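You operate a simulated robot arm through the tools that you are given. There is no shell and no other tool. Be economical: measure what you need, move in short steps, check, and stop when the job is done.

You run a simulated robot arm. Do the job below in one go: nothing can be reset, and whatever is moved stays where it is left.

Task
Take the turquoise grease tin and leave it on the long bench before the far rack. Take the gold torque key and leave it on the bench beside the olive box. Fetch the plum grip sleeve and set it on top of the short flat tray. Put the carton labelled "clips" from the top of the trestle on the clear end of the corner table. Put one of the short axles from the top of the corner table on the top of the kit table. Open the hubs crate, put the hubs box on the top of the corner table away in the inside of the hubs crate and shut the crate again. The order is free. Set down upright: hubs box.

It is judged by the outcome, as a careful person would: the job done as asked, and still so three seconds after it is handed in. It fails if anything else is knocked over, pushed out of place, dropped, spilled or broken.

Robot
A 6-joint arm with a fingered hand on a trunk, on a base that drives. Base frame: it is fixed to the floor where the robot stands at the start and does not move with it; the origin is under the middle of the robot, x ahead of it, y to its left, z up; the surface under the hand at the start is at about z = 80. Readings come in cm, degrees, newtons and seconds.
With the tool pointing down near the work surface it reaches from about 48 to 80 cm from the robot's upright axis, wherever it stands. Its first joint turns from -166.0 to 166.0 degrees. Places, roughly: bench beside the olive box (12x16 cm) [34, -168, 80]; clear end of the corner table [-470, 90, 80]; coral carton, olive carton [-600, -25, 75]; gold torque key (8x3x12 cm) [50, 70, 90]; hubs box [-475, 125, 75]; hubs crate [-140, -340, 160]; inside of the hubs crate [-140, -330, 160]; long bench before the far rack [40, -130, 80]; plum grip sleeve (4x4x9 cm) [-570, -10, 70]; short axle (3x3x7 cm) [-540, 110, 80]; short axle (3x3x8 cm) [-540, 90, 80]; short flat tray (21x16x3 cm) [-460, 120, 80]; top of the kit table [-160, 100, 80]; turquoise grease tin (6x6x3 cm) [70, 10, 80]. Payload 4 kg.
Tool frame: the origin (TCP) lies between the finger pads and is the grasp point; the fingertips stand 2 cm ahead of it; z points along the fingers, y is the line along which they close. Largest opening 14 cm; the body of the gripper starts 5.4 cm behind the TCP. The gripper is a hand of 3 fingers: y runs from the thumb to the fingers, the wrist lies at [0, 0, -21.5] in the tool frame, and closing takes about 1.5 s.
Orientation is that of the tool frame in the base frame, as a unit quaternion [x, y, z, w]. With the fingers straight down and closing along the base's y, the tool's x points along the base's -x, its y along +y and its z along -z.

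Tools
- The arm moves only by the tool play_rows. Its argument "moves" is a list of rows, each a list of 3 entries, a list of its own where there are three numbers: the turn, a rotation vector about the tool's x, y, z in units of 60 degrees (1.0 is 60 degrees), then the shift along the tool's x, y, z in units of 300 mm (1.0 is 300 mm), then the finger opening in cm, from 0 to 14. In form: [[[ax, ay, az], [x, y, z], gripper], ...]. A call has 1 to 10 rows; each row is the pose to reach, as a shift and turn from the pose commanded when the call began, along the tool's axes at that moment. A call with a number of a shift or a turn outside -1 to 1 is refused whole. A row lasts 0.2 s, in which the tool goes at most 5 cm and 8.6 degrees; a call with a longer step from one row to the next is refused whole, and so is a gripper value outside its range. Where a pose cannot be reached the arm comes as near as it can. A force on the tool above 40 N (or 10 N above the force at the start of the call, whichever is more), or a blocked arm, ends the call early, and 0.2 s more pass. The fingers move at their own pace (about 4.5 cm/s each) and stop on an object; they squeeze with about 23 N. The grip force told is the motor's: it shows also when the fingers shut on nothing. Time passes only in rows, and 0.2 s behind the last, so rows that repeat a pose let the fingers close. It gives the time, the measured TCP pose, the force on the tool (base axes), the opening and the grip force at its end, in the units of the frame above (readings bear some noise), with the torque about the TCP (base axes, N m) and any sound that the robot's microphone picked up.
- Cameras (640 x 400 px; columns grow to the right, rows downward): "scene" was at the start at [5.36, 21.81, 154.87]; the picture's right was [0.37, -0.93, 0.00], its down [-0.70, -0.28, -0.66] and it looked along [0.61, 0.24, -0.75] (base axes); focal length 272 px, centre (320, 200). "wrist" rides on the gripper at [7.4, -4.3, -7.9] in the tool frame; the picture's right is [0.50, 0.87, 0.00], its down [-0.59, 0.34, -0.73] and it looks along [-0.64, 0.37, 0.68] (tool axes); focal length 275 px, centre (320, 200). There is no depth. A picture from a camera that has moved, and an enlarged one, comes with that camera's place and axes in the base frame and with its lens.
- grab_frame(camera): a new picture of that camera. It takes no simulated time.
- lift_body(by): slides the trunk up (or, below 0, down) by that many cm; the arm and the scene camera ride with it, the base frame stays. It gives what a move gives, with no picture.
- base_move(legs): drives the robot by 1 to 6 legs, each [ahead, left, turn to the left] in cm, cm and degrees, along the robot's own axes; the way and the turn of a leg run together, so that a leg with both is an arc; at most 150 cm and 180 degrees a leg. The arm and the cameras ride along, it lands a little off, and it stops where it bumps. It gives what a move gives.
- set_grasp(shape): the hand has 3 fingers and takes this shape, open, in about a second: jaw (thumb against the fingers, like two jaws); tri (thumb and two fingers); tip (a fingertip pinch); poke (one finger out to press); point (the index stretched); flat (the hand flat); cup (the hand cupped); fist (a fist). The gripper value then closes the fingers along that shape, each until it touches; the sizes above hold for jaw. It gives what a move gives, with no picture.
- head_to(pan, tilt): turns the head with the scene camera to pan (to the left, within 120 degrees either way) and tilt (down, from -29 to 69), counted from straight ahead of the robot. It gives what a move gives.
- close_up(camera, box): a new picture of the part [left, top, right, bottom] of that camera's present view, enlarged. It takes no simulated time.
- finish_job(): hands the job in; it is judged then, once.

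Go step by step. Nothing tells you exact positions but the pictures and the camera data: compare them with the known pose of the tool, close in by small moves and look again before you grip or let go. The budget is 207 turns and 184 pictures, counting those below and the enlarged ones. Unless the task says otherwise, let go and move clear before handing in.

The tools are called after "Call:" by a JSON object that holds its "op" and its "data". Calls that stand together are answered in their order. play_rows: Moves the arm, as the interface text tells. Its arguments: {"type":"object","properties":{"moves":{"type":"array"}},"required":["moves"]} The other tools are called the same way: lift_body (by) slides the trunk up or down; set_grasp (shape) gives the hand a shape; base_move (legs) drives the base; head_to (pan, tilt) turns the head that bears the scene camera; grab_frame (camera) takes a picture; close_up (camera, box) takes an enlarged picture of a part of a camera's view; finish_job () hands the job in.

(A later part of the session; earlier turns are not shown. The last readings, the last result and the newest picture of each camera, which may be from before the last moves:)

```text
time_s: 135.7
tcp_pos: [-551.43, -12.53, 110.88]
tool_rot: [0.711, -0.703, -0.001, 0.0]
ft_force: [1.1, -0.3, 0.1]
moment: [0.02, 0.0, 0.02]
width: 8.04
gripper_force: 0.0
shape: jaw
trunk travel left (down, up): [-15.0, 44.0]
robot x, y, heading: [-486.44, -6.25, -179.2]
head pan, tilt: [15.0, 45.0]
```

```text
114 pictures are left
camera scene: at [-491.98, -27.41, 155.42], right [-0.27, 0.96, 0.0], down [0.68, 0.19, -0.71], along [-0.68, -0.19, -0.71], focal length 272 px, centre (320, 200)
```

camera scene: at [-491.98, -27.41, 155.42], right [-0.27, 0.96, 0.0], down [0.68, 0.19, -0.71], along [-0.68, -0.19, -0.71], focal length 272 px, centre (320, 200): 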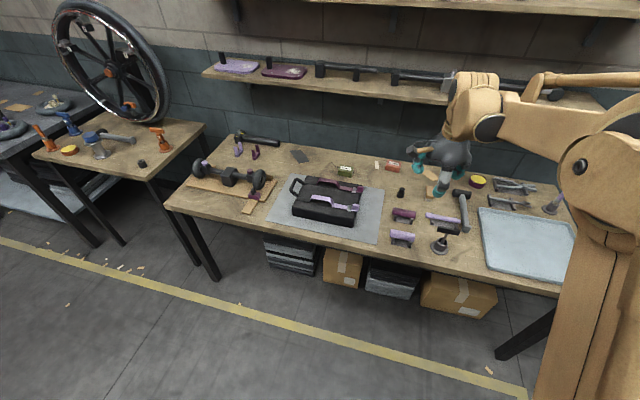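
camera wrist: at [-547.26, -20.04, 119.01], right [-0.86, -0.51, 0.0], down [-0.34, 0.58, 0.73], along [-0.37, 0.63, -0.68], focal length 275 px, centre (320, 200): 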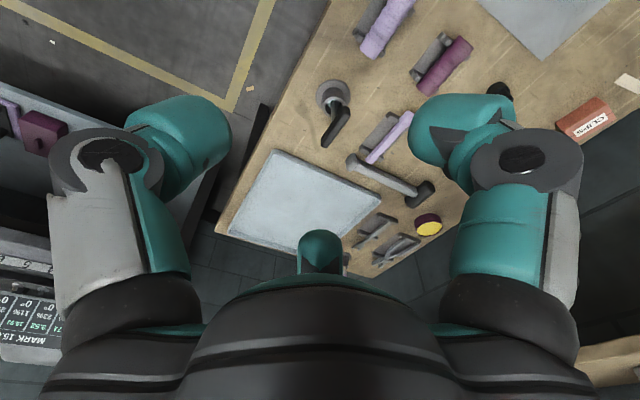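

Comparing both views, the trestle top is lower (z≈67): sleeve at about [−574.5, −14.5, 71], carton at [−606.5, −22, 70] under a wall shelf (edge x≈−606, z≈107). I drive 20 cm ahead, lower the trunk and look again.

Call:
{"op": "base_move", "data": {"legs": [[20, 0, 0]]}}

Call:
{"op": "lift_body", "data": {"by": -10}}

Call:
{"op": "grab_frame", "data": {"camera": "wrist"}}

Call:
{"op": "close_up", "data": {"camera": "scene", "box": [300, 180, 560, 340]}}

```text
time_s: 137.3
tcp_pos: [-571.9, -12.84, 110.94]
tool_rot: [0.71, -0.704, -0.001, -0.001]
ft_force: [-0.3, -0.2, 0.2]
moment: [-0.01, -0.01, -0.01]
width: 8.05
gripper_force: 0.0
shape: jaw
trunk travel left (down, up): [-15.0, 44.0]
robot x, y, heading: [-506.62, -6.55, -179.5]
head pan, tilt: [15.0, 45.0]
```

```text
time_s: 138.6
tcp_pos: [-571.65, -12.77, 100.83]
tool_rot: [0.71, -0.705, 0.0, -0.001]
ft_force: [0.3, 0.1, -0.1]
moment: [0.02, 0.02, 0.02]
width: 8.06
gripper_force: 0.1
shape: jaw
trunk travel left (down, up): [-5.0, 54.0]
robot x, y, heading: [-506.75, -6.61, -179.3]
head pan, tilt: [15.0, 45.0]
```

```text
113 pictures are left
camera wrist: at [-567.47, -20.22, 109.03], right [-0.86, -0.51, 0.0], down [-0.35, 0.58, 0.73], along [-0.37, 0.63, -0.68], focal length 275 px, centre (320, 200)
```

wrist: 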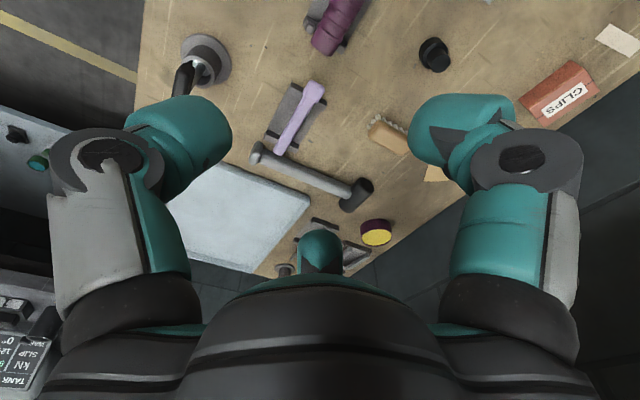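

```text
2.46 times, centred on (430, 260) of scene
camera zoom: at [-512.19, -27.63, 145.43], right [-0.27, 0.96, 0.0], down [0.68, 0.19, -0.71], along [-0.68, -0.19, -0.71], focal length 669 px, centre (49, 52)
```

zoom: 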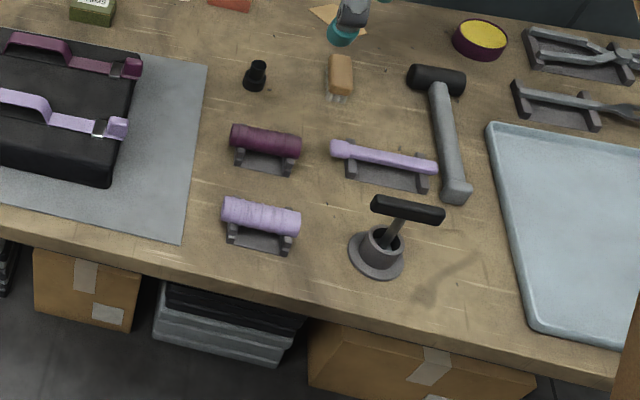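

Sleeve triangulated at about [−574.1, −13.6, 71.8], axis along y. I centre above it and come down to z≈78.

Call:
{"op": "play_rows", "data": {"moves": [[[0, 0, 0], [0.027, 0.08, 0.1], 8], [[0, 0, 0], [0.027, 0.08, 0.25], 8], [[0, 0, 0], [0.027, 0.08, 0.4], 8], [[0, 0, 0], [0.027, 0.08, 0.55], 8], [[0, 0, 0], [0.027, 0.08, 0.7], 7], [[0, 0, 0], [0.027, 0.08, 0.76], 7], [[0, 0, 0], [0.027, 0.08, 0.76], 7]]}}

Call:
{"op": "grab_frame", "data": {"camera": "wrist"}}

Call:
{"op": "close_up", "data": {"camera": "scene", "box": [330, 160, 510, 280]}}

```text
time_s: 140.2
tcp_pos: [-574.06, -13.66, 78.18]
tool_rot: [0.71, -0.704, 0.0, -0.001]
ft_force: [0.3, -0.1, -0.3]
moment: [0.0, 0.0, 0.0]
width: 7.05
gripper_force: 0.2
shape: jaw
trunk travel left (down, up): [-5.0, 54.0]
robot x, y, heading: [-506.57, -6.45, -179.1]
head pan, tilt: [15.0, 45.0]
```

```text
111 pictures are left
camera wrist: at [-569.92, -21.2, 86.38], right [-0.86, -0.51, 0.0], down [-0.35, 0.58, 0.73], along [-0.37, 0.63, -0.68], focal length 275 px, centre (320, 200)
```

wrist: 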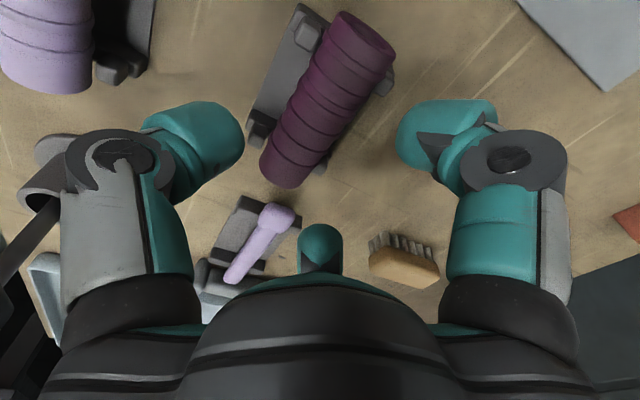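

```text
3.33 times, centred on (420, 220) of scene
camera zoom: at [-512.21, -27.64, 145.42], right [-0.27, 0.96, 0.0], down [0.68, 0.19, -0.71], along [-0.68, -0.19, -0.71], focal length 906 px, centre (-13, 133)
```

zoom: 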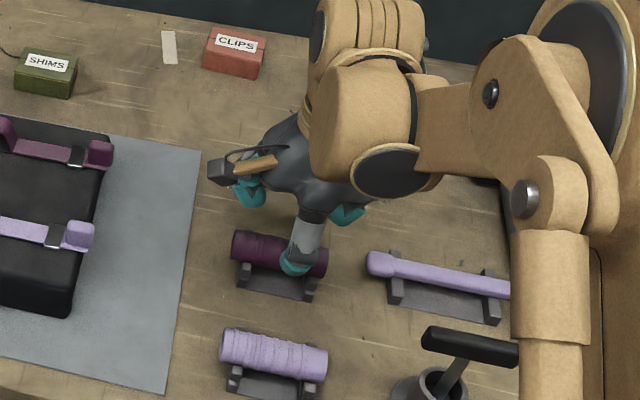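

The sleeve is between the fingers. I shift 0.7 cm along it, go down to its mid-height and close.

Call:
{"op": "play_rows", "data": {"moves": [[[0, 0, 0], [0.023, 0, 0.07], 7], [[0, 0, 0], [0.023, 0, 0.14], 7], [[0, 0, 0], [0.023, 0, 0.207], 7], [[0, 0, 0], [0.023, 0, 0.207], 6], [[0, 0, 0], [0.023, 0, 0.207], 5], [[0, 0, 0], [0.023, 0, 0.207], 3.5], [[0, 0, 0], [0.023, 0, 0.207], 2.5], [[0, 0, 0], [0.023, 0, 0.207], 2.5], [[0, 0, 0], [0.023, 0, 0.207], 2.5]]}}

Call:
{"op": "grab_frame", "data": {"camera": "wrist"}}

```text
time_s: 140.9
tcp_pos: [-574.2, -14.09, 74.24]
tool_rot: [0.71, -0.704, -0.004, 0.002]
ft_force: [-3.2, 4.0, 38.2]
moment: [1.07, 0.71, 0.09]
width: 7.24
gripper_force: 0.1
shape: jaw
trunk travel left (down, up): [-5.0, 54.0]
robot x, y, heading: [-506.64, -6.22, -179.3]
head pan, tilt: [15.0, 45.0]
stopped in row 3: the force on the tool passed its limit at 56 N (the readings are from after the stop); the commanded pose is now the measured one
```

```text
109 pictures are left
camera wrist: at [-569.95, -21.63, 82.26], right [-0.86, -0.51, 0.0], down [-0.34, 0.58, 0.74], along [-0.38, 0.63, -0.67], focal length 275 px, centre (320, 200)
```

wrist: 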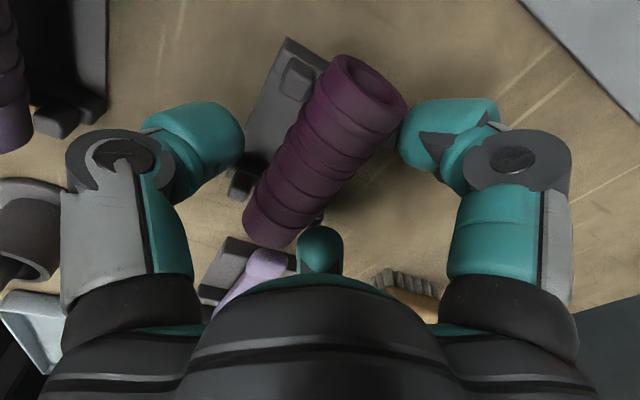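

One finger landed on the sleeve's far shoulder. I rise, open to 11 cm and look.

Call:
{"op": "play_rows", "data": {"moves": [[[0, 0, 0], [0, 0, -0.07], 7], [[0, 0, 0], [0, 0, -0.14], 9], [[0, 0, 0], [0, 0, -0.14], 11], [[0, 0, 0], [0, 0, -0.14], 11], [[0, 0, 0], [0, 0, -0.14], 11]]}}

Call:
{"op": "grab_frame", "data": {"camera": "wrist"}}

Call:
{"op": "close_up", "data": {"camera": "scene", "box": [330, 160, 510, 280]}}

```text
time_s: 142.1
tcp_pos: [-574.57, -14.35, 78.11]
tool_rot: [0.71, -0.704, -0.001, 0.001]
ft_force: [0.4, 0.5, -0.1]
moment: [-0.03, -0.01, 0.01]
width: 10.96
gripper_force: 0.1
shape: jaw
trunk travel left (down, up): [-5.0, 54.0]
robot x, y, heading: [-506.58, -6.48, -179.5]
head pan, tilt: [15.0, 45.0]
```

```text
108 pictures are left
camera wrist: at [-570.24, -21.85, 86.19], right [-0.86, -0.51, 0.0], down [-0.34, 0.58, 0.74], along [-0.38, 0.63, -0.68], focal length 275 px, centre (320, 200)
```

wrist: 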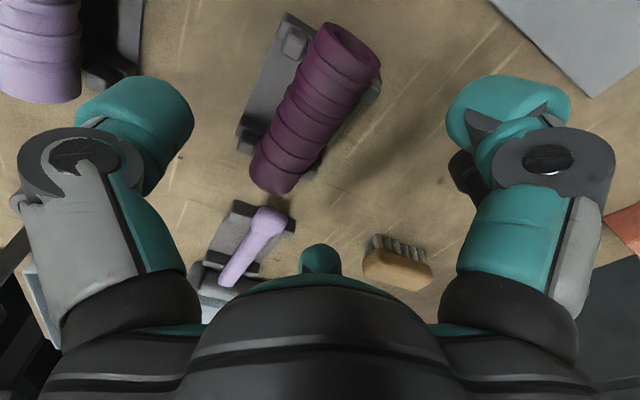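

```text
3.33 times, centred on (420, 220) of scene
camera zoom: at [-512.24, -27.63, 145.42], right [-0.27, 0.96, 0.0], down [0.68, 0.19, -0.71], along [-0.68, -0.19, -0.71], focal length 906 px, centre (-13, 133)
```

zoom: 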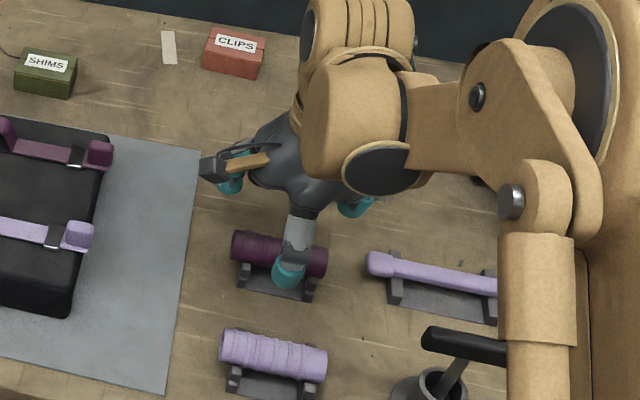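

Both views agree: sleeve centre [−574.2, −14.5]. I go down with the wide opening.

Call:
{"op": "play_rows", "data": {"moves": [[[0, 0, 0], [0, -0.01, 0.07], 11], [[0, 0, 0], [0, -0.01, 0.14], 11], [[0, 0, 0], [0, -0.01, 0.2], 11], [[0, 0, 0], [0, -0.01, 0.2], 11]]}}

Call:
{"op": "grab_frame", "data": {"camera": "wrist"}}

```text
time_s: 143.1
tcp_pos: [-573.88, -14.27, 72.22]
tool_rot: [0.71, -0.704, -0.002, 0.0]
ft_force: [0.7, 0.5, 0.6]
moment: [-0.03, 0.01, -0.02]
width: 10.97
gripper_force: 0.1
shape: jaw
trunk travel left (down, up): [-5.0, 54.0]
robot x, y, heading: [-506.53, -6.23, -179.5]
head pan, tilt: [15.0, 45.0]
```

```text
106 pictures are left
camera wrist: at [-569.68, -21.74, 80.14], right [-0.86, -0.51, 0.0], down [-0.34, 0.58, 0.74], along [-0.38, 0.63, -0.68], focal length 275 px, centre (320, 200)
```

wrist: 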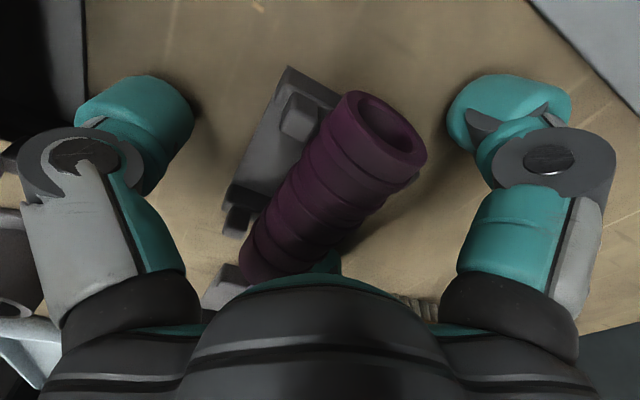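

No contact; I close on the sleeve.

Call:
{"op": "play_rows", "data": {"moves": [[[0, 0, 0], [0, 0, 0], 9], [[0, 0, 0], [0, 0, 0], 7], [[0, 0, 0], [0, 0, 0], 5], [[0, 0, 0], [0, 0, 0], 3.5], [[0, 0, 0], [0, 0, 0], 2.5], [[0, 0, 0], [0, 0, 0], 2.5], [[0, 0, 0], [0, 0, 0], 2.5], [[0, 0, 0], [0, 0, 0], 2.5]]}}

Call:
{"op": "play_rows", "data": {"moves": [[[0, 0, 0], [0, 0, -0.05], 2.5], [[0, 0, 0], [0, 0, -0.12], 2.5], [[0, 0, 0], [0, 0, -0.2], 2.5], [[0, 0, 0], [0, 0, -0.2], 2.5]]}}

Call:
{"op": "grab_frame", "data": {"camera": "wrist"}}

Call:
{"op": "close_up", "data": {"camera": "scene", "box": [330, 160, 510, 280]}}

```text
time_s: 144.4
tcp_pos: [-573.98, -14.36, 72.55]
tool_rot: [0.711, -0.703, -0.004, 0.003]
ft_force: [-6.5, -0.2, 38.0]
moment: [-0.34, 0.99, 0.06]
width: 5.48
gripper_force: 0.1
shape: jaw
trunk travel left (down, up): [-5.0, 54.0]
robot x, y, heading: [-506.61, -6.56, -179.5]
head pan, tilt: [15.0, 45.0]
stopped in row 6: the force on the tool passed its limit at 45 N (the readings are from after the stop); the commanded pose is now the measured one
```

```text
time_s: 145.4
tcp_pos: [-573.92, -14.24, 78.39]
tool_rot: [0.71, -0.704, -0.003, 0.001]
ft_force: [-0.6, 0.6, -0.4]
moment: [0.01, -0.01, -0.03]
width: 2.15
gripper_force: 23.2
shape: jaw
trunk travel left (down, up): [-5.0, 54.0]
robot x, y, heading: [-506.32, -6.21, -179.2]
head pan, tilt: [15.0, 45.0]
```

```text
105 pictures are left
camera wrist: at [-569.64, -21.75, 86.38], right [-0.86, -0.51, 0.0], down [-0.34, 0.58, 0.74], along [-0.38, 0.63, -0.68], focal length 275 px, centre (320, 200)
```

wrist: 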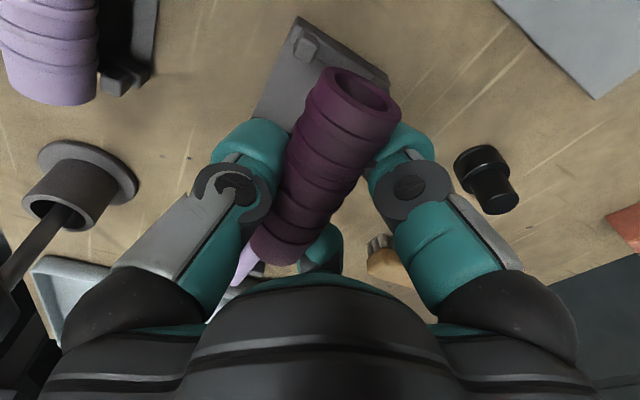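

```text
3.33 times, centred on (420, 220) of scene
camera zoom: at [-512.27, -27.63, 145.42], right [-0.27, 0.96, 0.0], down [0.68, 0.19, -0.71], along [-0.68, -0.19, -0.71], focal length 906 px, centre (-13, 133)
```

zoom: 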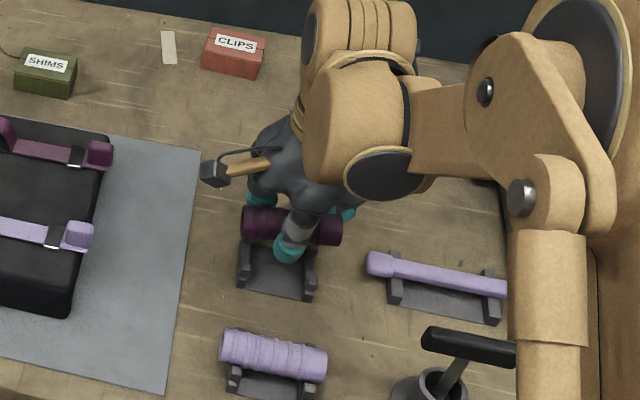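

The sleeve is held and its stand stays put. I lift it, raise the trunk, back off and turn to the corner table.

Call:
{"op": "play_rows", "data": {"moves": [[[0, 0, 0], [0, 0, -0.15], 2], [[0, 0, 0], [0, 0, -0.3], 2], [[0, 0, 0], [0, 0, -0.45], 2], [[0, 0, 0], [0, -0.1, -0.55], 2], [[0, 0, 0], [0, -0.2, -0.65], 2], [[0, 0, 0], [0, -0.2, -0.65], 2]]}}

Call:
{"op": "lift_body", "data": {"by": 14}}

Call:
{"op": "base_move", "data": {"legs": [[-48, 0, 0], [0, 0, -90]]}}

Call:
{"op": "head_to", "data": {"pan": 15, "tilt": 35}}

Call:
{"op": "grab_frame", "data": {"camera": "scene"}}

```text
time_s: 146.8
tcp_pos: [-567.69, -14.56, 97.81]
tool_rot: [0.71, -0.704, -0.002, 0.001]
ft_force: [-0.5, 0.2, -0.2]
moment: [0.01, 0.01, -0.01]
width: 2.07
gripper_force: 0.0
shape: jaw
trunk travel left (down, up): [-5.0, 54.0]
robot x, y, heading: [-506.66, -6.25, -179.1]
head pan, tilt: [15.0, 45.0]
```

```text
time_s: 148.5
tcp_pos: [-567.73, -14.52, 111.89]
tool_rot: [0.71, -0.704, -0.002, 0.001]
ft_force: [-0.4, 0.0, -0.2]
moment: [0.01, 0.02, -0.01]
width: 2.07
gripper_force: 0.1
shape: jaw
trunk travel left (down, up): [-19.0, 40.0]
robot x, y, heading: [-506.67, -6.25, -179.3]
head pan, tilt: [15.0, 45.0]
```

```text
time_s: 155.3
tcp_pos: [-463.63, 55.37, 111.86]
tool_rot: [0.012, 1.0, 0.003, 0.001]
ft_force: [0.1, -0.3, -0.4]
moment: [0.02, -0.01, -0.03]
width: 2.07
gripper_force: 0.1
shape: jaw
trunk travel left (down, up): [-19.0, 40.0]
robot x, y, heading: [-457.34, -5.95, 88.7]
head pan, tilt: [15.0, 45.0]
```

```text
time_s: 156.0
tcp_pos: [-463.52, 55.4, 111.92]
tool_rot: [0.011, 1.0, 0.002, 0.001]
ft_force: [-0.5, -0.7, -0.7]
moment: [0.0, -0.01, 0.01]
width: 2.07
gripper_force: 0.0
shape: jaw
trunk travel left (down, up): [-19.0, 40.0]
robot x, y, heading: [-457.41, -6.0, 88.7]
head pan, tilt: [15.0, 35.0]
```

```text
103 pictures are left
camera scene: at [-478.38, 0.92, 160.89], right [0.97, 0.24, 0.0], down [0.14, -0.56, -0.82], along [-0.19, 0.8, -0.57], focal length 272 px, centre (320, 200)
```

scene: 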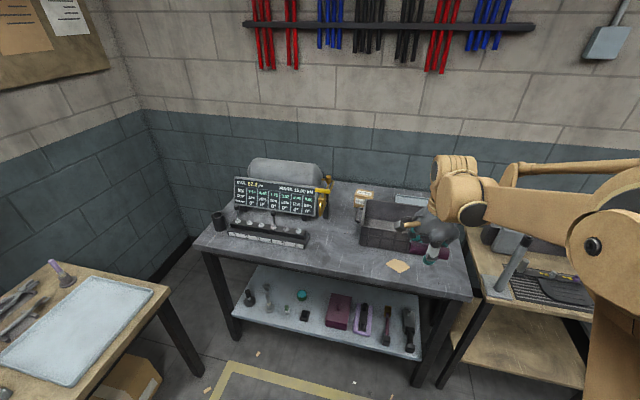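

The squeeze has gone slack since I commanded 2 cm; I tighten at once and check the hold.

Call:
{"op": "play_rows", "data": {"moves": [[[0, 0, 0], [0, 0, 0], 1], [[0, 0, 0], [0, 0, 0], 1], [[0, 0, 0], [0, 0, 0], 0.5]]}}

Call:
{"op": "grab_frame", "data": {"camera": "wrist"}}

Call:
{"op": "close_up", "data": {"camera": "scene", "box": [330, 170, 490, 290]}}

```text
time_s: 156.8
tcp_pos: [-463.53, 55.35, 111.8]
tool_rot: [0.012, 1.0, 0.002, 0.001]
ft_force: [-0.3, 0.1, -0.3]
moment: [0.01, -0.01, 0.03]
width: 2.34
gripper_force: 22.8
shape: jaw
trunk travel left (down, up): [-19.0, 40.0]
robot x, y, heading: [-457.34, -6.1, 89.0]
head pan, tilt: [15.0, 35.0]
```

```text
102 pictures are left
camera wrist: at [-471.25, 51.13, 119.87], right [-0.48, 0.88, 0.0], down [0.59, 0.32, 0.74], along [0.65, 0.36, -0.67], focal length 275 px, centre (320, 200)
```

wrist: 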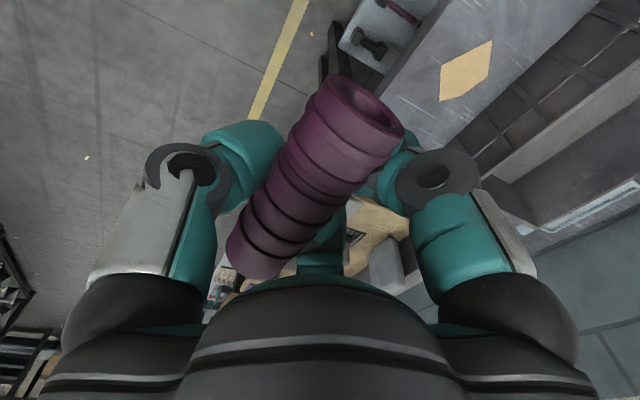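

```text
3.33 times, centred on (410, 230) of scene
camera zoom: at [-478.38, 0.92, 160.9], right [0.97, 0.24, 0.0], down [0.14, -0.56, -0.82], along [-0.19, 0.8, -0.57], focal length 906 px, centre (20, 100)
```

zoom: 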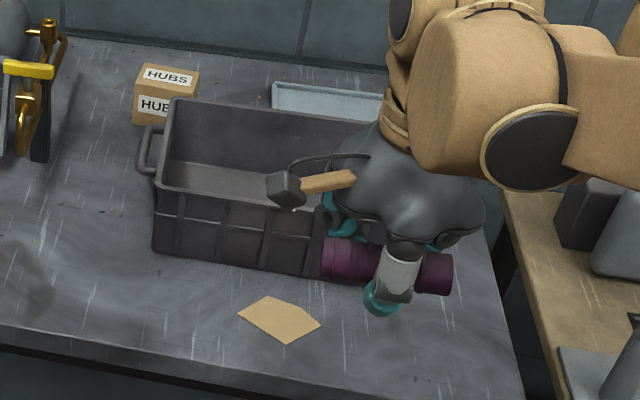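

The grip is firm again. The tray spans x −468…−449, y 109…124 behind the bin; I drive 46 cm ahead to reach it and look.

Call:
{"op": "base_move", "data": {"legs": [[45, 0, 1]]}}

Call:
{"op": "head_to", "data": {"pan": 15, "tilt": 50}}

Call:
{"op": "grab_frame", "data": {"camera": "scene"}}

Call:
{"op": "grab_frame", "data": {"camera": "wrist"}}

```text
time_s: 159.5
tcp_pos: [-464.68, 99.79, 111.83]
tool_rot: [-0.001, 1.0, 0.002, 0.001]
ft_force: [0.5, 0.2, -0.4]
moment: [0.0, 0.01, 0.0]
width: 2.36
gripper_force: 23.6
shape: jaw
trunk travel left (down, up): [-19.0, 40.0]
robot x, y, heading: [-456.53, 38.96, 90.2]
head pan, tilt: [15.0, 35.0]
```

```text
time_s: 160.2
tcp_pos: [-464.75, 99.88, 111.78]
tool_rot: [-0.001, 1.0, 0.004, 0.001]
ft_force: [-0.2, 0.3, -0.8]
moment: [0.01, 0.0, 0.0]
width: 2.35
gripper_force: 23.3
shape: jaw
trunk travel left (down, up): [-19.0, 40.0]
robot x, y, heading: [-457.11, 38.61, 90.1]
head pan, tilt: [15.0, 50.0]
```

```text
100 pictures are left
camera scene: at [-477.84, 44.01, 158.73], right [0.97, 0.26, 0.0], down [0.2, -0.74, -0.64], along [-0.17, 0.62, -0.77], focal length 272 px, centre (320, 200)
```

scene: 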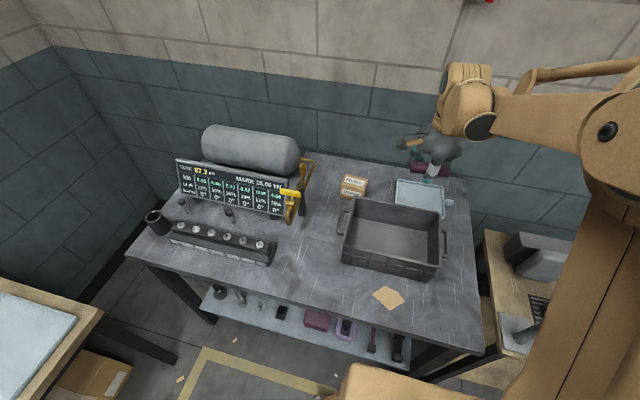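

```text
99 pictures are left
camera wrist: at [-472.2, 95.45, 119.87], right [-0.5, 0.86, 0.0], down [0.59, 0.34, 0.74], along [0.64, 0.37, -0.67], focal length 275 px, centre (320, 200)
```

wrist: 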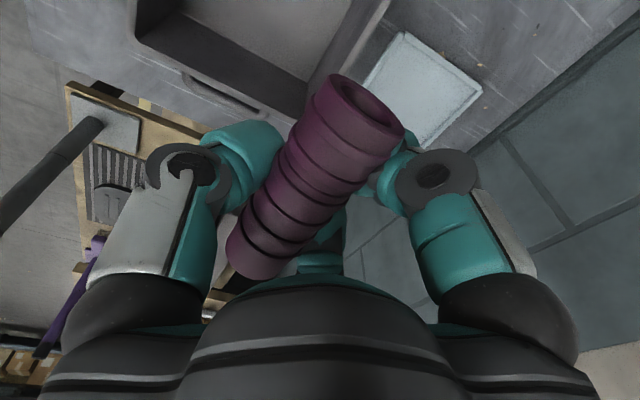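

Tray centre is about [−459.5, 118]. I move over it and down to z≈88.

Call:
{"op": "play_rows", "data": {"moves": [[[0, 0, 0], [-0.045, 0.15, 0], 0.5], [[0, 0, 0], [-0.09, 0.3, 0], 0.5], [[0, 0, 0], [-0.135, 0.45, 0], 0.5], [[0, 0, 0], [-0.173, 0.577, 0.05], 0.5], [[0, 0, 0], [-0.173, 0.577, 0.2], 0.5], [[0, 0, 0], [-0.173, 0.577, 0.35], 0.5], [[0, 0, 0], [-0.173, 0.577, 0.5], 0.5], [[0, 0, 0], [-0.173, 0.577, 0.65], 0.5], [[0, 0, 0], [-0.173, 0.577, 0.78], 0.5], [[0, 0, 0], [-0.173, 0.577, 0.78], 0.5]]}}

Call:
{"op": "close_up", "data": {"camera": "scene", "box": [330, 110, 510, 240]}}

Call:
{"op": "grab_frame", "data": {"camera": "wrist"}}

```text
time_s: 162.4
tcp_pos: [-459.73, 117.41, 88.72]
tool_rot: [-0.001, 1.0, 0.003, 0.001]
ft_force: [-0.3, 0.8, -0.4]
moment: [-0.03, -0.01, -0.01]
width: 2.35
gripper_force: 23.2
shape: jaw
trunk travel left (down, up): [-19.0, 40.0]
robot x, y, heading: [-456.9, 38.56, 90.2]
head pan, tilt: [15.0, 50.0]
```

```text
3.08 times, centred on (420, 175) of scene
camera zoom: at [-477.83, 44.0, 158.73], right [0.97, 0.26, 0.0], down [0.2, -0.74, -0.64], along [-0.17, 0.62, -0.77], focal length 836 px, centre (12, 277)
```

zoom: 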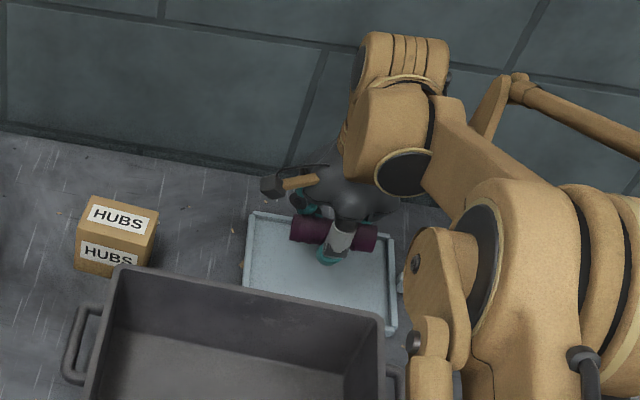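

```text
97 pictures are left
camera wrist: at [-467.31, 112.99, 96.8], right [-0.5, 0.86, 0.0], down [0.59, 0.34, 0.74], along [0.64, 0.37, -0.67], focal length 275 px, centre (320, 200)
```

wrist: 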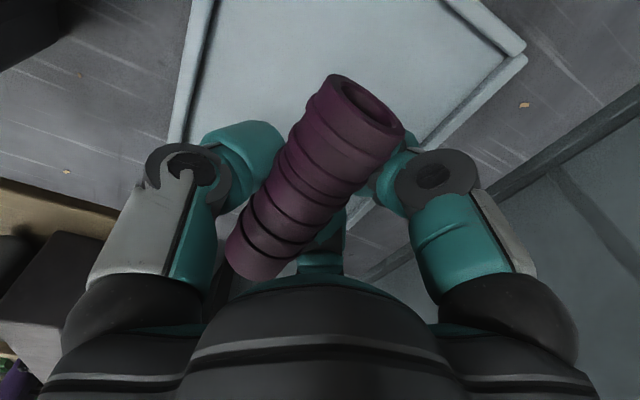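

The tray lies below with room on every side. I lower on, slowly at the end.

Call:
{"op": "play_rows", "data": {"moves": [[[0, 0, 0], [0, 0, 0.06], 0.5], [[0, 0, 0], [0, 0, 0.12], 0.5], [[0, 0, 0], [0, 0, 0.145], 0.5], [[0, 0, 0], [0, 0, 0.16], 0.5], [[0, 0, 0], [0, 0, 0.16], 0.5]]}}

Call:
{"op": "play_rows", "data": {"moves": [[[0, 0, 0], [0, 0, 0.01], 0.5], [[0, 0, 0], [0, 0, 0.02], 0.5], [[0, 0, 0], [0, 0, 0.03], 0.5], [[0, 0, 0], [0, 0, 0.03], 0.5]]}}

Call:
{"op": "grab_frame", "data": {"camera": "wrist"}}

```text
time_s: 163.7
tcp_pos: [-459.56, 116.82, 84.09]
tool_rot: [-0.002, 1.0, 0.004, 0.001]
ft_force: [0.3, -0.6, -0.5]
moment: [-0.04, 0.02, -0.04]
width: 2.33
gripper_force: 22.8
shape: jaw
out of reach, approached as far as the arm can: row 3, 4, 5
trunk travel left (down, up): [-19.0, 40.0]
robot x, y, heading: [-456.93, 38.51, 90.3]
head pan, tilt: [15.0, 50.0]
```

```text
time_s: 164.7
tcp_pos: [-459.33, 116.32, 83.52]
tool_rot: [-0.002, 1.0, 0.004, 0.002]
ft_force: [0.5, 0.8, -0.1]
moment: [0.02, 0.0, -0.04]
width: 2.33
gripper_force: 22.7
shape: jaw
out of reach, approached as far as the arm can: row 2, 3, 4
trunk travel left (down, up): [-19.0, 40.0]
robot x, y, heading: [-457.07, 38.82, 90.2]
head pan, tilt: [15.0, 50.0]
```

```text
96 pictures are left
camera wrist: at [-466.99, 111.9, 91.45], right [-0.5, 0.86, 0.01], down [0.59, 0.33, 0.74], along [0.64, 0.37, -0.67], focal length 275 px, centre (320, 200)
```

wrist: 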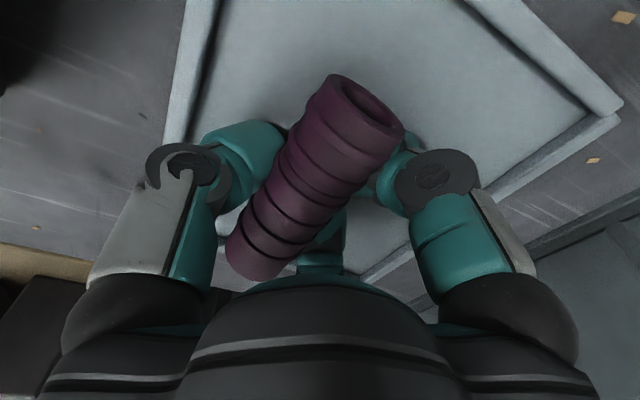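

The arm is at its reach limit, so I lower the trunk for the last bit.

Call:
{"op": "lift_body", "data": {"by": -0.7}}

Call:
{"op": "lift_body", "data": {"by": -0.5}}

```text
time_s: 165.2
tcp_pos: [-459.51, 116.2, 83.3]
tool_rot: [-0.001, 1.0, 0.005, 0.001]
ft_force: [0.2, -2.1, 27.7]
moment: [-0.77, 0.02, 0.01]
width: 2.58
gripper_force: 23.5
shape: jaw
trunk travel left (down, up): [-18.3, 40.7]
robot x, y, heading: [-456.95, 38.7, 90.1]
head pan, tilt: [15.0, 50.0]
stopped: the force on the tool passed its limit at 42 N (the readings are from after the stop); the commanded pose is now the measured one
```

```text
time_s: 165.5
tcp_pos: [-459.53, 116.2, 83.28]
tool_rot: [-0.001, 1.0, 0.004, 0.0]
ft_force: [0.6, -2.4, 26.4]
moment: [-0.78, 0.04, 0.0]
width: 2.6
gripper_force: 23.1
shape: jaw
trunk travel left (down, up): [-18.2, 40.8]
robot x, y, heading: [-456.7, 38.39, 90.0]
head pan, tilt: [15.0, 50.0]
stopped: the force on the tool passed its limit at 45 N (the readings are from after the stop); the commanded pose is now the measured one
```

The thumb tip touches the tray floor. I ease up 2 mm and open gently.

Call:
{"op": "lift_body", "data": {"by": 0.3}}

Call:
{"op": "play_rows", "data": {"moves": [[[0, 0, 0], [0, 0, 0], 2.8], [[0, 0, 0], [0, 0, 0], 3.1], [[0, 0, 0], [0, 0, 0], 3.4], [[0, 0, 0], [0, 0, 0], 3.8], [[0, 0, 0], [0, 0, 0], 4.2], [[0, 0, 0], [0, 0, 0], 4.7], [[0, 0, 0], [0, 0, 0], 5.2], [[0, 0, 0], [0, 0, 0], 5.8], [[0, 0, 0], [0, 0, 0], 5.8]]}}

Call:
{"op": "grab_frame", "data": {"camera": "wrist"}}

```text
time_s: 166.0
tcp_pos: [-459.3, 116.36, 83.37]
tool_rot: [-0.001, 1.0, 0.004, 0.001]
ft_force: [-0.4, -2.9, 9.5]
moment: [-0.32, 0.03, 0.02]
width: 2.48
gripper_force: 23.3
shape: jaw
trunk travel left (down, up): [-18.5, 40.5]
robot x, y, heading: [-457.19, 38.27, 90.2]
head pan, tilt: [15.0, 50.0]
```

```text
time_s: 168.0
tcp_pos: [-459.37, 116.46, 83.22]
tool_rot: [-0.001, 1.0, 0.003, 0.0]
ft_force: [-0.3, -0.6, 0.6]
moment: [0.0, 0.0, 0.01]
width: 5.74
gripper_force: 0.1
shape: jaw
trunk travel left (down, up): [-18.5, 40.5]
robot x, y, heading: [-456.89, 38.63, 90.2]
head pan, tilt: [15.0, 50.0]
```

```text
95 pictures are left
camera wrist: at [-466.99, 111.96, 91.24], right [-0.5, 0.87, 0.01], down [0.59, 0.34, 0.74], along [0.64, 0.37, -0.67], focal length 275 px, centre (320, 200)
```

wrist: 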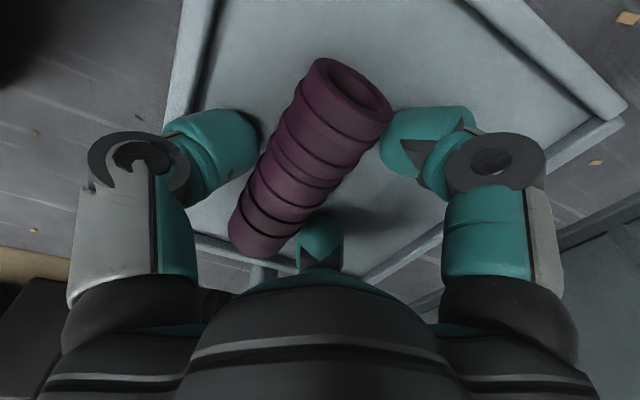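

The sleeve lies in the tray. I lift the hand straight up and check.

Call:
{"op": "play_rows", "data": {"moves": [[[0, 0, 0], [0, 0, -0.02], 6.5], [[0, 0, 0], [0, 0, -0.05], 7.5], [[0, 0, 0], [0, 0, -0.15], 7.5], [[0, 0, 0], [0, 0, -0.3], 7.5], [[0, 0, 0], [0, 0, -0.45], 7.5], [[0, 0, 0], [0, -0.1, -0.55], 8], [[0, 0, 0], [0, -0.2, -0.65], 10], [[0, 0, 0], [0, -0.33, -0.7], 10], [[0, 0, 0], [0, -0.48, -0.75], 10]]}}

Call:
{"op": "close_up", "data": {"camera": "scene", "box": [330, 110, 510, 240]}}

```text
time_s: 170.0
tcp_pos: [-459.75, 101.98, 105.68]
tool_rot: [-0.001, 1.0, 0.005, 0.0]
ft_force: [0.7, -0.2, -0.3]
moment: [-0.02, -0.01, -0.02]
width: 9.93
gripper_force: 0.1
shape: jaw
trunk travel left (down, up): [-18.5, 40.5]
robot x, y, heading: [-456.76, 38.62, 90.1]
head pan, tilt: [15.0, 50.0]
```

```text
3.08 times, centred on (420, 175) of scene
camera zoom: at [-477.83, 43.83, 158.23], right [0.97, 0.26, 0.0], down [0.2, -0.74, -0.64], along [-0.17, 0.62, -0.77], focal length 836 px, centre (12, 277)
```

zoom: 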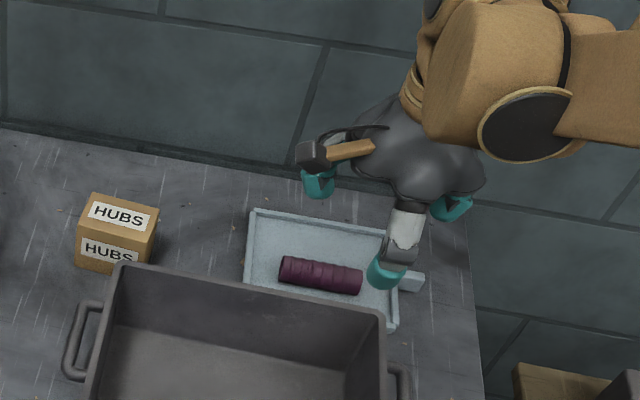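

The sleeve lies well on the tray. Now the clips carton: I turn the hand back to lateral closing, back off, and face the trestle.

Call:
{"op": "play_rows", "data": {"moves": [[[0, 0, -0.14], [0, -0.05, 0], 10], [[0, 0, -0.28], [0, -0.1, 0], 10], [[0, 0, -0.42], [0, -0.15, 0], 10], [[0, 0, -0.56], [0, -0.2, 0], 10], [[0, 0, -0.7], [0, -0.25, 0], 10], [[0, 0, -0.84], [0, -0.3, 0], 10], [[0, 0, -0.98], [0, -0.33, 0], 10]]}}

Call:
{"op": "play_rows", "data": {"moves": [[[0, 0, -0.13], [0, 0, 0], 11], [[0, 0, -0.26], [0, 0, 0], 11], [[0, 0, -0.39], [0, 0, 0], 11], [[0, 0, -0.52], [0, 0, 0], 11]]}}

Call:
{"op": "base_move", "data": {"legs": [[-48, 0, 0], [0, 0, 90], [50, 10, 0]]}}

Call:
{"op": "lift_body", "data": {"by": -9}}

Call:
{"op": "head_to", "data": {"pan": 8, "tilt": 35}}

Call:
{"op": "grab_frame", "data": {"camera": "scene"}}

```text
time_s: 171.6
tcp_pos: [-459.44, 92.0, 105.56]
tool_rot: [-0.493, 0.87, 0.002, 0.003]
ft_force: [-0.4, 0.1, 0.5]
moment: [0.0, 0.01, 0.05]
width: 9.91
gripper_force: 0.1
shape: jaw
trunk travel left (down, up): [-18.5, 40.5]
robot x, y, heading: [-456.9, 38.73, 90.0]
head pan, tilt: [15.0, 50.0]
```

```text
time_s: 172.6
tcp_pos: [-459.48, 92.06, 105.47]
tool_rot: [0.709, -0.706, -0.002, -0.003]
ft_force: [0.6, 0.3, -0.4]
moment: [-0.01, 0.0, 0.0]
width: 10.93
gripper_force: 0.0
shape: jaw
trunk travel left (down, up): [-18.5, 40.5]
robot x, y, heading: [-456.92, 38.88, 90.0]
head pan, tilt: [15.0, 50.0]
```

```text
time_s: 181.9
tcp_pos: [-560.78, -21.41, 105.53]
tool_rot: [1.0, -0.002, -0.004, 0.0]
ft_force: [0.7, 0.5, -0.5]
moment: [0.02, 0.0, -0.02]
width: 10.97
gripper_force: 0.1
shape: jaw
trunk travel left (down, up): [-18.5, 40.5]
robot x, y, heading: [-507.53, -19.57, 179.4]
head pan, tilt: [15.0, 50.0]
```

```text
time_s: 183.2
tcp_pos: [-560.96, -21.42, 96.51]
tool_rot: [1.0, -0.003, -0.003, 0.0]
ft_force: [0.5, 0.0, -0.4]
moment: [-0.02, 0.03, -0.02]
width: 10.97
gripper_force: 0.1
shape: jaw
trunk travel left (down, up): [-9.5, 49.5]
robot x, y, heading: [-507.59, -19.25, 179.8]
head pan, tilt: [15.0, 50.0]
```

```text
time_s: 184.0
tcp_pos: [-560.9, -21.37, 96.53]
tool_rot: [1.0, -0.003, -0.003, -0.001]
ft_force: [-0.5, 0.5, -0.2]
moment: [0.0, 0.01, 0.0]
width: 10.98
gripper_force: 0.1
shape: jaw
trunk travel left (down, up): [-9.5, 49.5]
robot x, y, heading: [-507.89, -19.3, 179.6]
head pan, tilt: [8.0, 35.0]
```

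```text
93 pictures are left
camera scene: at [-514.35, -39.53, 151.39], right [-0.14, 0.99, 0.0], down [0.57, 0.08, -0.82], along [-0.81, -0.11, -0.57], focal length 272 px, centre (320, 200)
```

scene: 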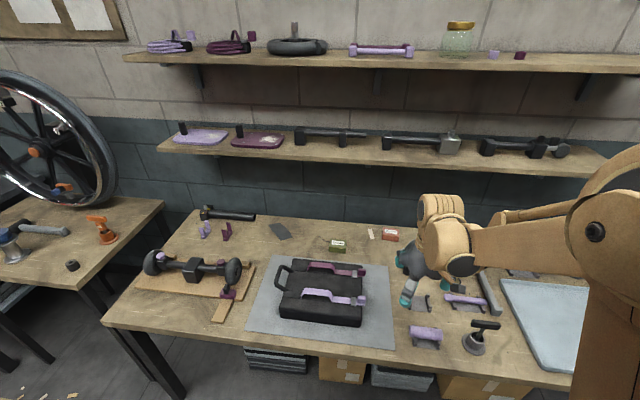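

I enlarge the carton in both cameras.

Call:
{"op": "close_up", "data": {"camera": "scene", "box": [320, 200, 440, 280]}}

Call:
{"op": "grab_frame", "data": {"camera": "wrist"}}

```text
5.00 times, centred on (380, 240) of scene
camera zoom: at [-514.35, -39.53, 151.39], right [-0.14, 0.99, 0.0], down [0.57, 0.08, -0.82], along [-0.81, -0.11, -0.57], focal length 1359 px, centre (20, 0)
```

zoom: 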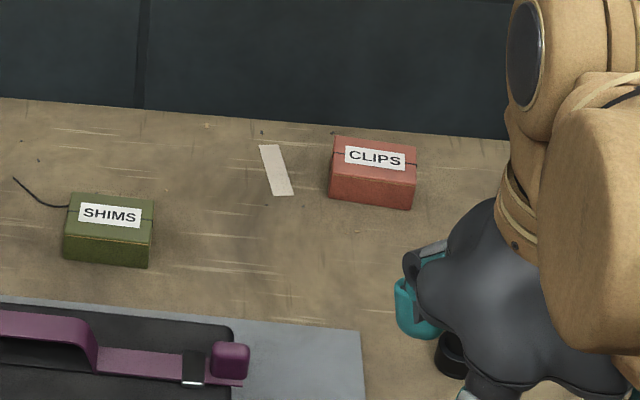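

```text
91 pictures are left
camera wrist: at [-553.58, -17.31, 104.54], right [0.5, -0.87, -0.01], down [-0.58, -0.34, 0.74], along [-0.64, -0.36, -0.67], focal length 275 px, centre (320, 200)
```

wrist: 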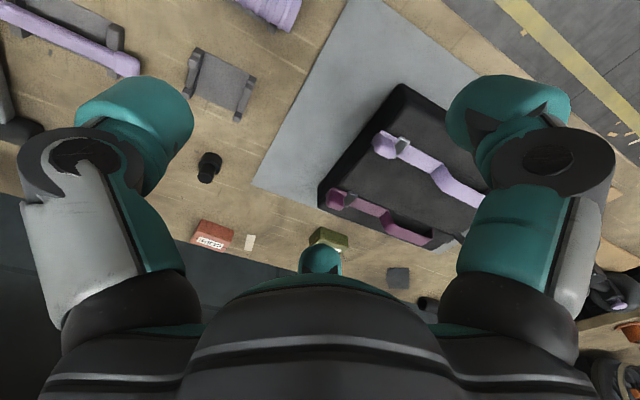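

Carton is at about [−604.5, −21.3], top z≈72. I drive 18 cm closer, then lean the hand 35° so its wrist stays clear of the shelf.

Call:
{"op": "base_move", "data": {"legs": [[18, 0, 0]]}}

Call:
{"op": "play_rows", "data": {"moves": [[[0, -0.13, 0], [0, 0, 0], 11], [[0, -0.26, 0], [-0.08, 0, 0.05], 11], [[0, -0.39, 0], [-0.16, 0, 0.12], 11], [[0, -0.52, 0], [-0.26, 0, 0.2], 11], [[0, -0.583, 0], [-0.36, 0, 0.29], 11], [[0, -0.583, 0], [-0.44, 0, 0.38], 11], [[0, -0.583, 0], [-0.52, 0, 0.45], 11], [[0, -0.583, 0], [-0.52, 0, 0.45], 11]]}}

Call:
{"op": "grab_frame", "data": {"camera": "wrist"}}

Call:
{"op": "grab_frame", "data": {"camera": "scene"}}

```text
time_s: 185.5
tcp_pos: [-579.12, -21.42, 96.45]
tool_rot: [1.0, -0.003, -0.004, 0.0]
ft_force: [0.0, 0.9, -0.5]
moment: [-0.01, 0.0, 0.0]
width: 10.95
gripper_force: 0.1
shape: jaw
trunk travel left (down, up): [-9.5, 49.5]
robot x, y, heading: [-525.59, -19.17, 179.5]
head pan, tilt: [8.0, 35.0]
```

```text
time_s: 187.3
tcp_pos: [-594.29, -21.16, 83.17]
tool_rot: [0.953, -0.002, -0.304, -0.002]
ft_force: [-0.6, 0.8, 0.6]
moment: [-0.02, 0.02, 0.01]
width: 10.96
gripper_force: 0.1
shape: jaw
trunk travel left (down, up): [-9.5, 49.5]
robot x, y, heading: [-525.92, -19.36, 179.7]
head pan, tilt: [8.0, 35.0]
```

```text
90 pictures are left
camera wrist: at [-583.92, -17.07, 85.46], right [0.4, -0.87, -0.29], down [-0.06, -0.34, 0.94], along [-0.91, -0.36, -0.19], focal length 275 px, centre (320, 200)
```

wrist: 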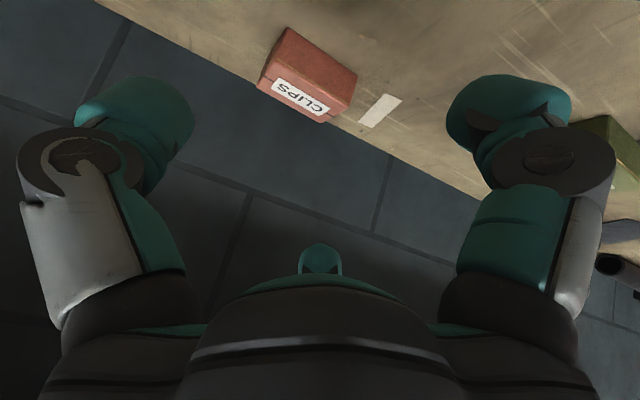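

```text
89 pictures are left
camera scene: at [-532.46, -39.44, 151.4], right [-0.13, 0.99, 0.0], down [0.57, 0.08, -0.82], along [-0.81, -0.11, -0.57], focal length 272 px, centre (320, 200)
```

scene: 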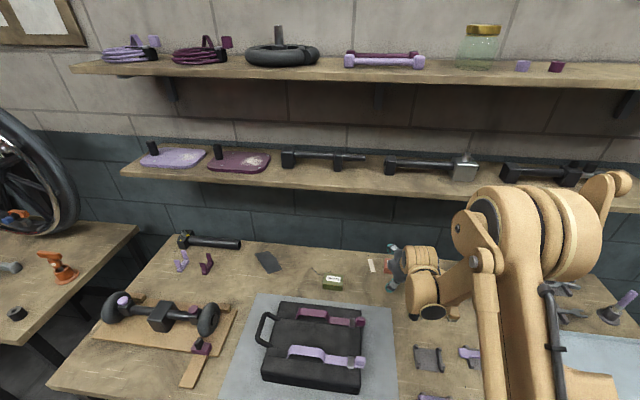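

Carton refined to [−606.5, −21.4, 70]. I advance along the tool axis most of the way and look.

Call:
{"op": "play_rows", "data": {"moves": [[[0, 0, 0], [-0.03, 0.007, 0.13], 11], [[0, 0, 0], [-0.06, 0.007, 0.27], 11], [[0, 0, 0], [-0.086, 0.007, 0.4], 11], [[0, 0, 0], [-0.086, 0.007, 0.4], 11]]}}

Call:
{"op": "grab_frame", "data": {"camera": "wrist"}}

```text
time_s: 188.3
tcp_pos: [-603.65, -21.42, 74.88]
tool_rot: [0.952, -0.001, -0.305, 0.0]
ft_force: [3.7, -4.1, 17.8]
moment: [-0.61, -0.79, 0.01]
width: 10.64
gripper_force: 0.2
shape: jaw
trunk travel left (down, up): [-9.5, 49.5]
robot x, y, heading: [-525.59, -19.18, 179.5]
head pan, tilt: [8.0, 35.0]
```

```text
88 pictures are left
camera wrist: at [-593.12, -17.26, 77.22], right [0.4, -0.87, -0.29], down [-0.05, -0.34, 0.94], along [-0.91, -0.36, -0.18], focal length 275 px, centre (320, 200)
```

wrist: 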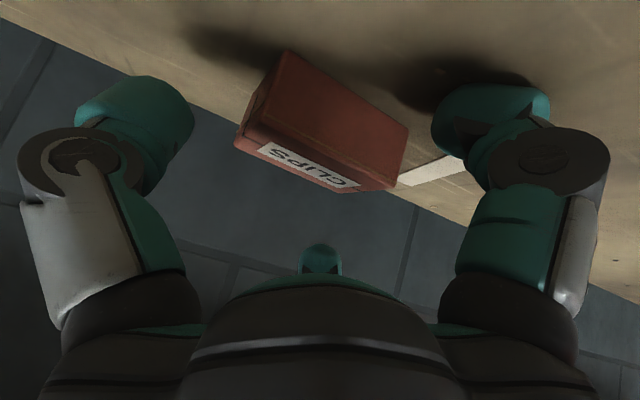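

The lower finger already touches the bench (18 N): the trestle top is z≈70 and the lean is too steep. I rise and reduce the lean to 20°.

Call:
{"op": "play_rows", "data": {"moves": [[[0, 0, 0], [-0.058, 0, -0.082], 11], [[0, 0.12, 0], [-0.058, 0, -0.082], 11], [[0, 0.257, 0], [-0.058, 0, -0.082], 11], [[0, 0.257, 0], [-0.051, 0, -0.012], 11], [[0, 0.257, 0], [-0.051, 0, -0.012], 11]]}}

Call:
{"op": "grab_frame", "data": {"camera": "wrist"}}

Call:
{"op": "head_to", "data": {"pan": 20, "tilt": 35}}

Call:
{"op": "grab_frame", "data": {"camera": "scene"}}

```text
time_s: 189.5
tcp_pos: [-604.86, -21.32, 75.94]
tool_rot: [0.985, -0.003, -0.173, -0.001]
ft_force: [0.3, -0.3, -0.2]
moment: [0.0, 0.01, -0.03]
width: 10.96
gripper_force: 0.0
shape: jaw
trunk travel left (down, up): [-9.5, 49.5]
robot x, y, heading: [-525.51, -18.96, 179.7]
head pan, tilt: [8.0, 35.0]
```

```text
87 pictures are left
camera wrist: at [-595.26, -17.16, 81.03], right [0.47, -0.87, -0.17], down [-0.3, -0.34, 0.89], along [-0.83, -0.36, -0.42], focal length 275 px, centre (320, 200)
```

wrist: 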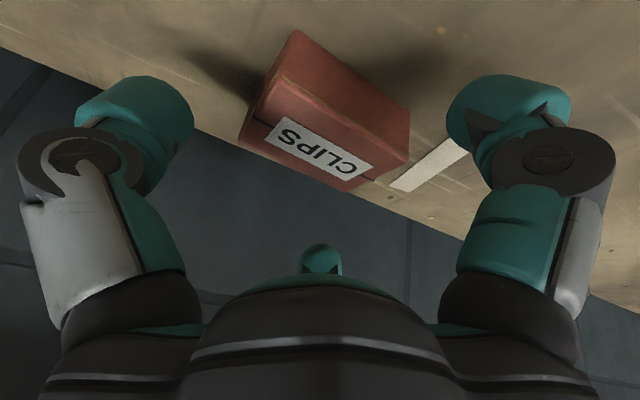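

```text
time_s: 190.2
tcp_pos: [-604.74, -21.28, 75.94]
tool_rot: [0.985, -0.002, -0.173, -0.002]
ft_force: [0.3, -0.2, 0.1]
moment: [-0.01, 0.0, 0.04]
width: 10.95
gripper_force: 0.1
shape: jaw
trunk travel left (down, up): [-9.5, 49.5]
robot x, y, heading: [-525.72, -19.13, 179.6]
head pan, tilt: [20.0, 35.0]
```

```text
86 pictures are left
camera scene: at [-532.05, -41.23, 151.4], right [-0.34, 0.94, 0.0], down [0.54, 0.19, -0.82], along [-0.77, -0.28, -0.57], focal length 272 px, centre (320, 200)
```

scene: 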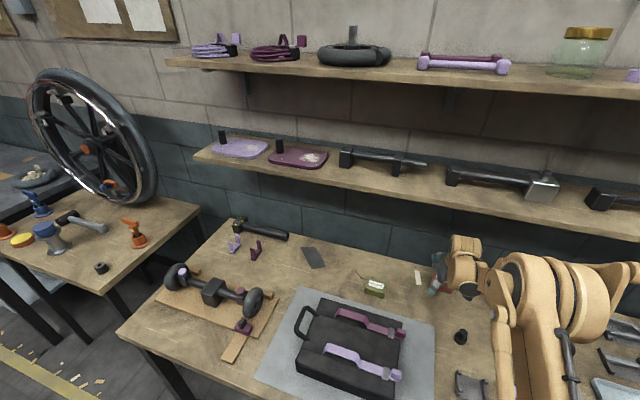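

Clearances look fine. I go down 2.3 cm and close on the carton's sides.

Call:
{"op": "play_rows", "data": {"moves": [[[0, 0, 0], [0.007, -0.013, 0.04], 11], [[0, 0, 0], [0.0137, -0.013, 0.0767], 11], [[0, 0, 0], [0.0137, -0.013, 0.0767], 11]]}}

Call:
{"op": "grab_frame", "data": {"camera": "wrist"}}

```text
time_s: 191.0
tcp_pos: [-604.98, -21.11, 73.96]
tool_rot: [0.985, -0.003, -0.175, -0.002]
ft_force: [3.4, -3.1, 24.8]
moment: [-0.8, -1.39, -0.07]
width: 10.8
gripper_force: 0.0
shape: jaw
trunk travel left (down, up): [-9.5, 49.5]
robot x, y, heading: [-525.61, -19.33, 179.6]
head pan, tilt: [20.0, 35.0]
```

```text
85 pictures are left
camera wrist: at [-595.45, -16.89, 78.99], right [0.47, -0.87, -0.17], down [-0.3, -0.34, 0.89], along [-0.83, -0.36, -0.42], focal length 275 px, centre (320, 200)
```

wrist: 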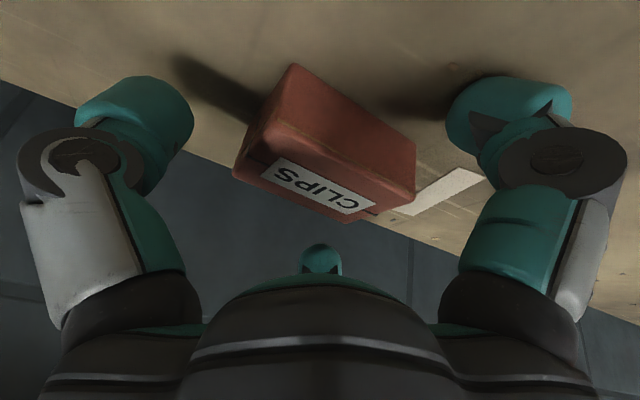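

Finger on the bench again, low enough. I ease up 3 mm and close.

Call:
{"op": "play_rows", "data": {"moves": [[[0, 0, 0], [-0.005, 0, -0.012], 10], [[0, 0, 0], [-0.005, 0, -0.012], 9], [[0, 0, 0], [-0.005, 0, -0.012], 8], [[0, 0, 0], [-0.005, 0, -0.012], 7], [[0, 0, 0], [-0.005, 0, -0.012], 6], [[0, 0, 0], [-0.005, 0, -0.012], 5], [[0, 0, 0], [-0.005, 0, -0.012], 5], [[0, 0, 0], [-0.005, 0, -0.012], 5]]}}

Call:
{"op": "grab_frame", "data": {"camera": "wrist"}}

```text
time_s: 192.8
tcp_pos: [-605.33, -20.93, 74.21]
tool_rot: [0.985, -0.003, -0.173, -0.001]
ft_force: [-1.6, 2.9, 7.1]
moment: [-0.25, -0.1, -0.01]
width: 4.99
gripper_force: 22.8
shape: jaw
trunk travel left (down, up): [-9.5, 49.5]
robot x, y, heading: [-525.59, -19.44, 179.7]
head pan, tilt: [20.0, 35.0]
```

```text
84 pictures are left
camera wrist: at [-595.68, -16.74, 79.26], right [0.46, -0.87, -0.17], down [-0.3, -0.34, 0.89], along [-0.83, -0.36, -0.42], focal length 275 px, centre (320, 200)
```

wrist: 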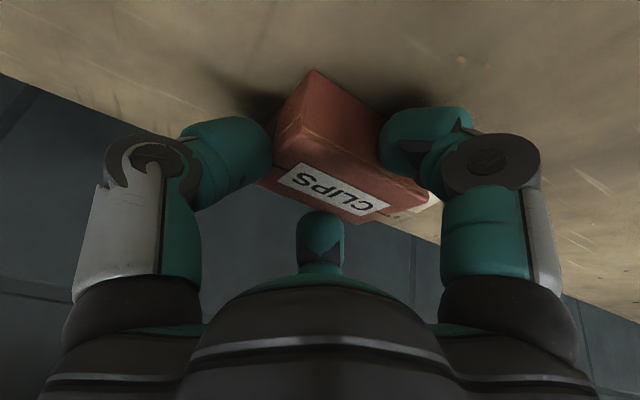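

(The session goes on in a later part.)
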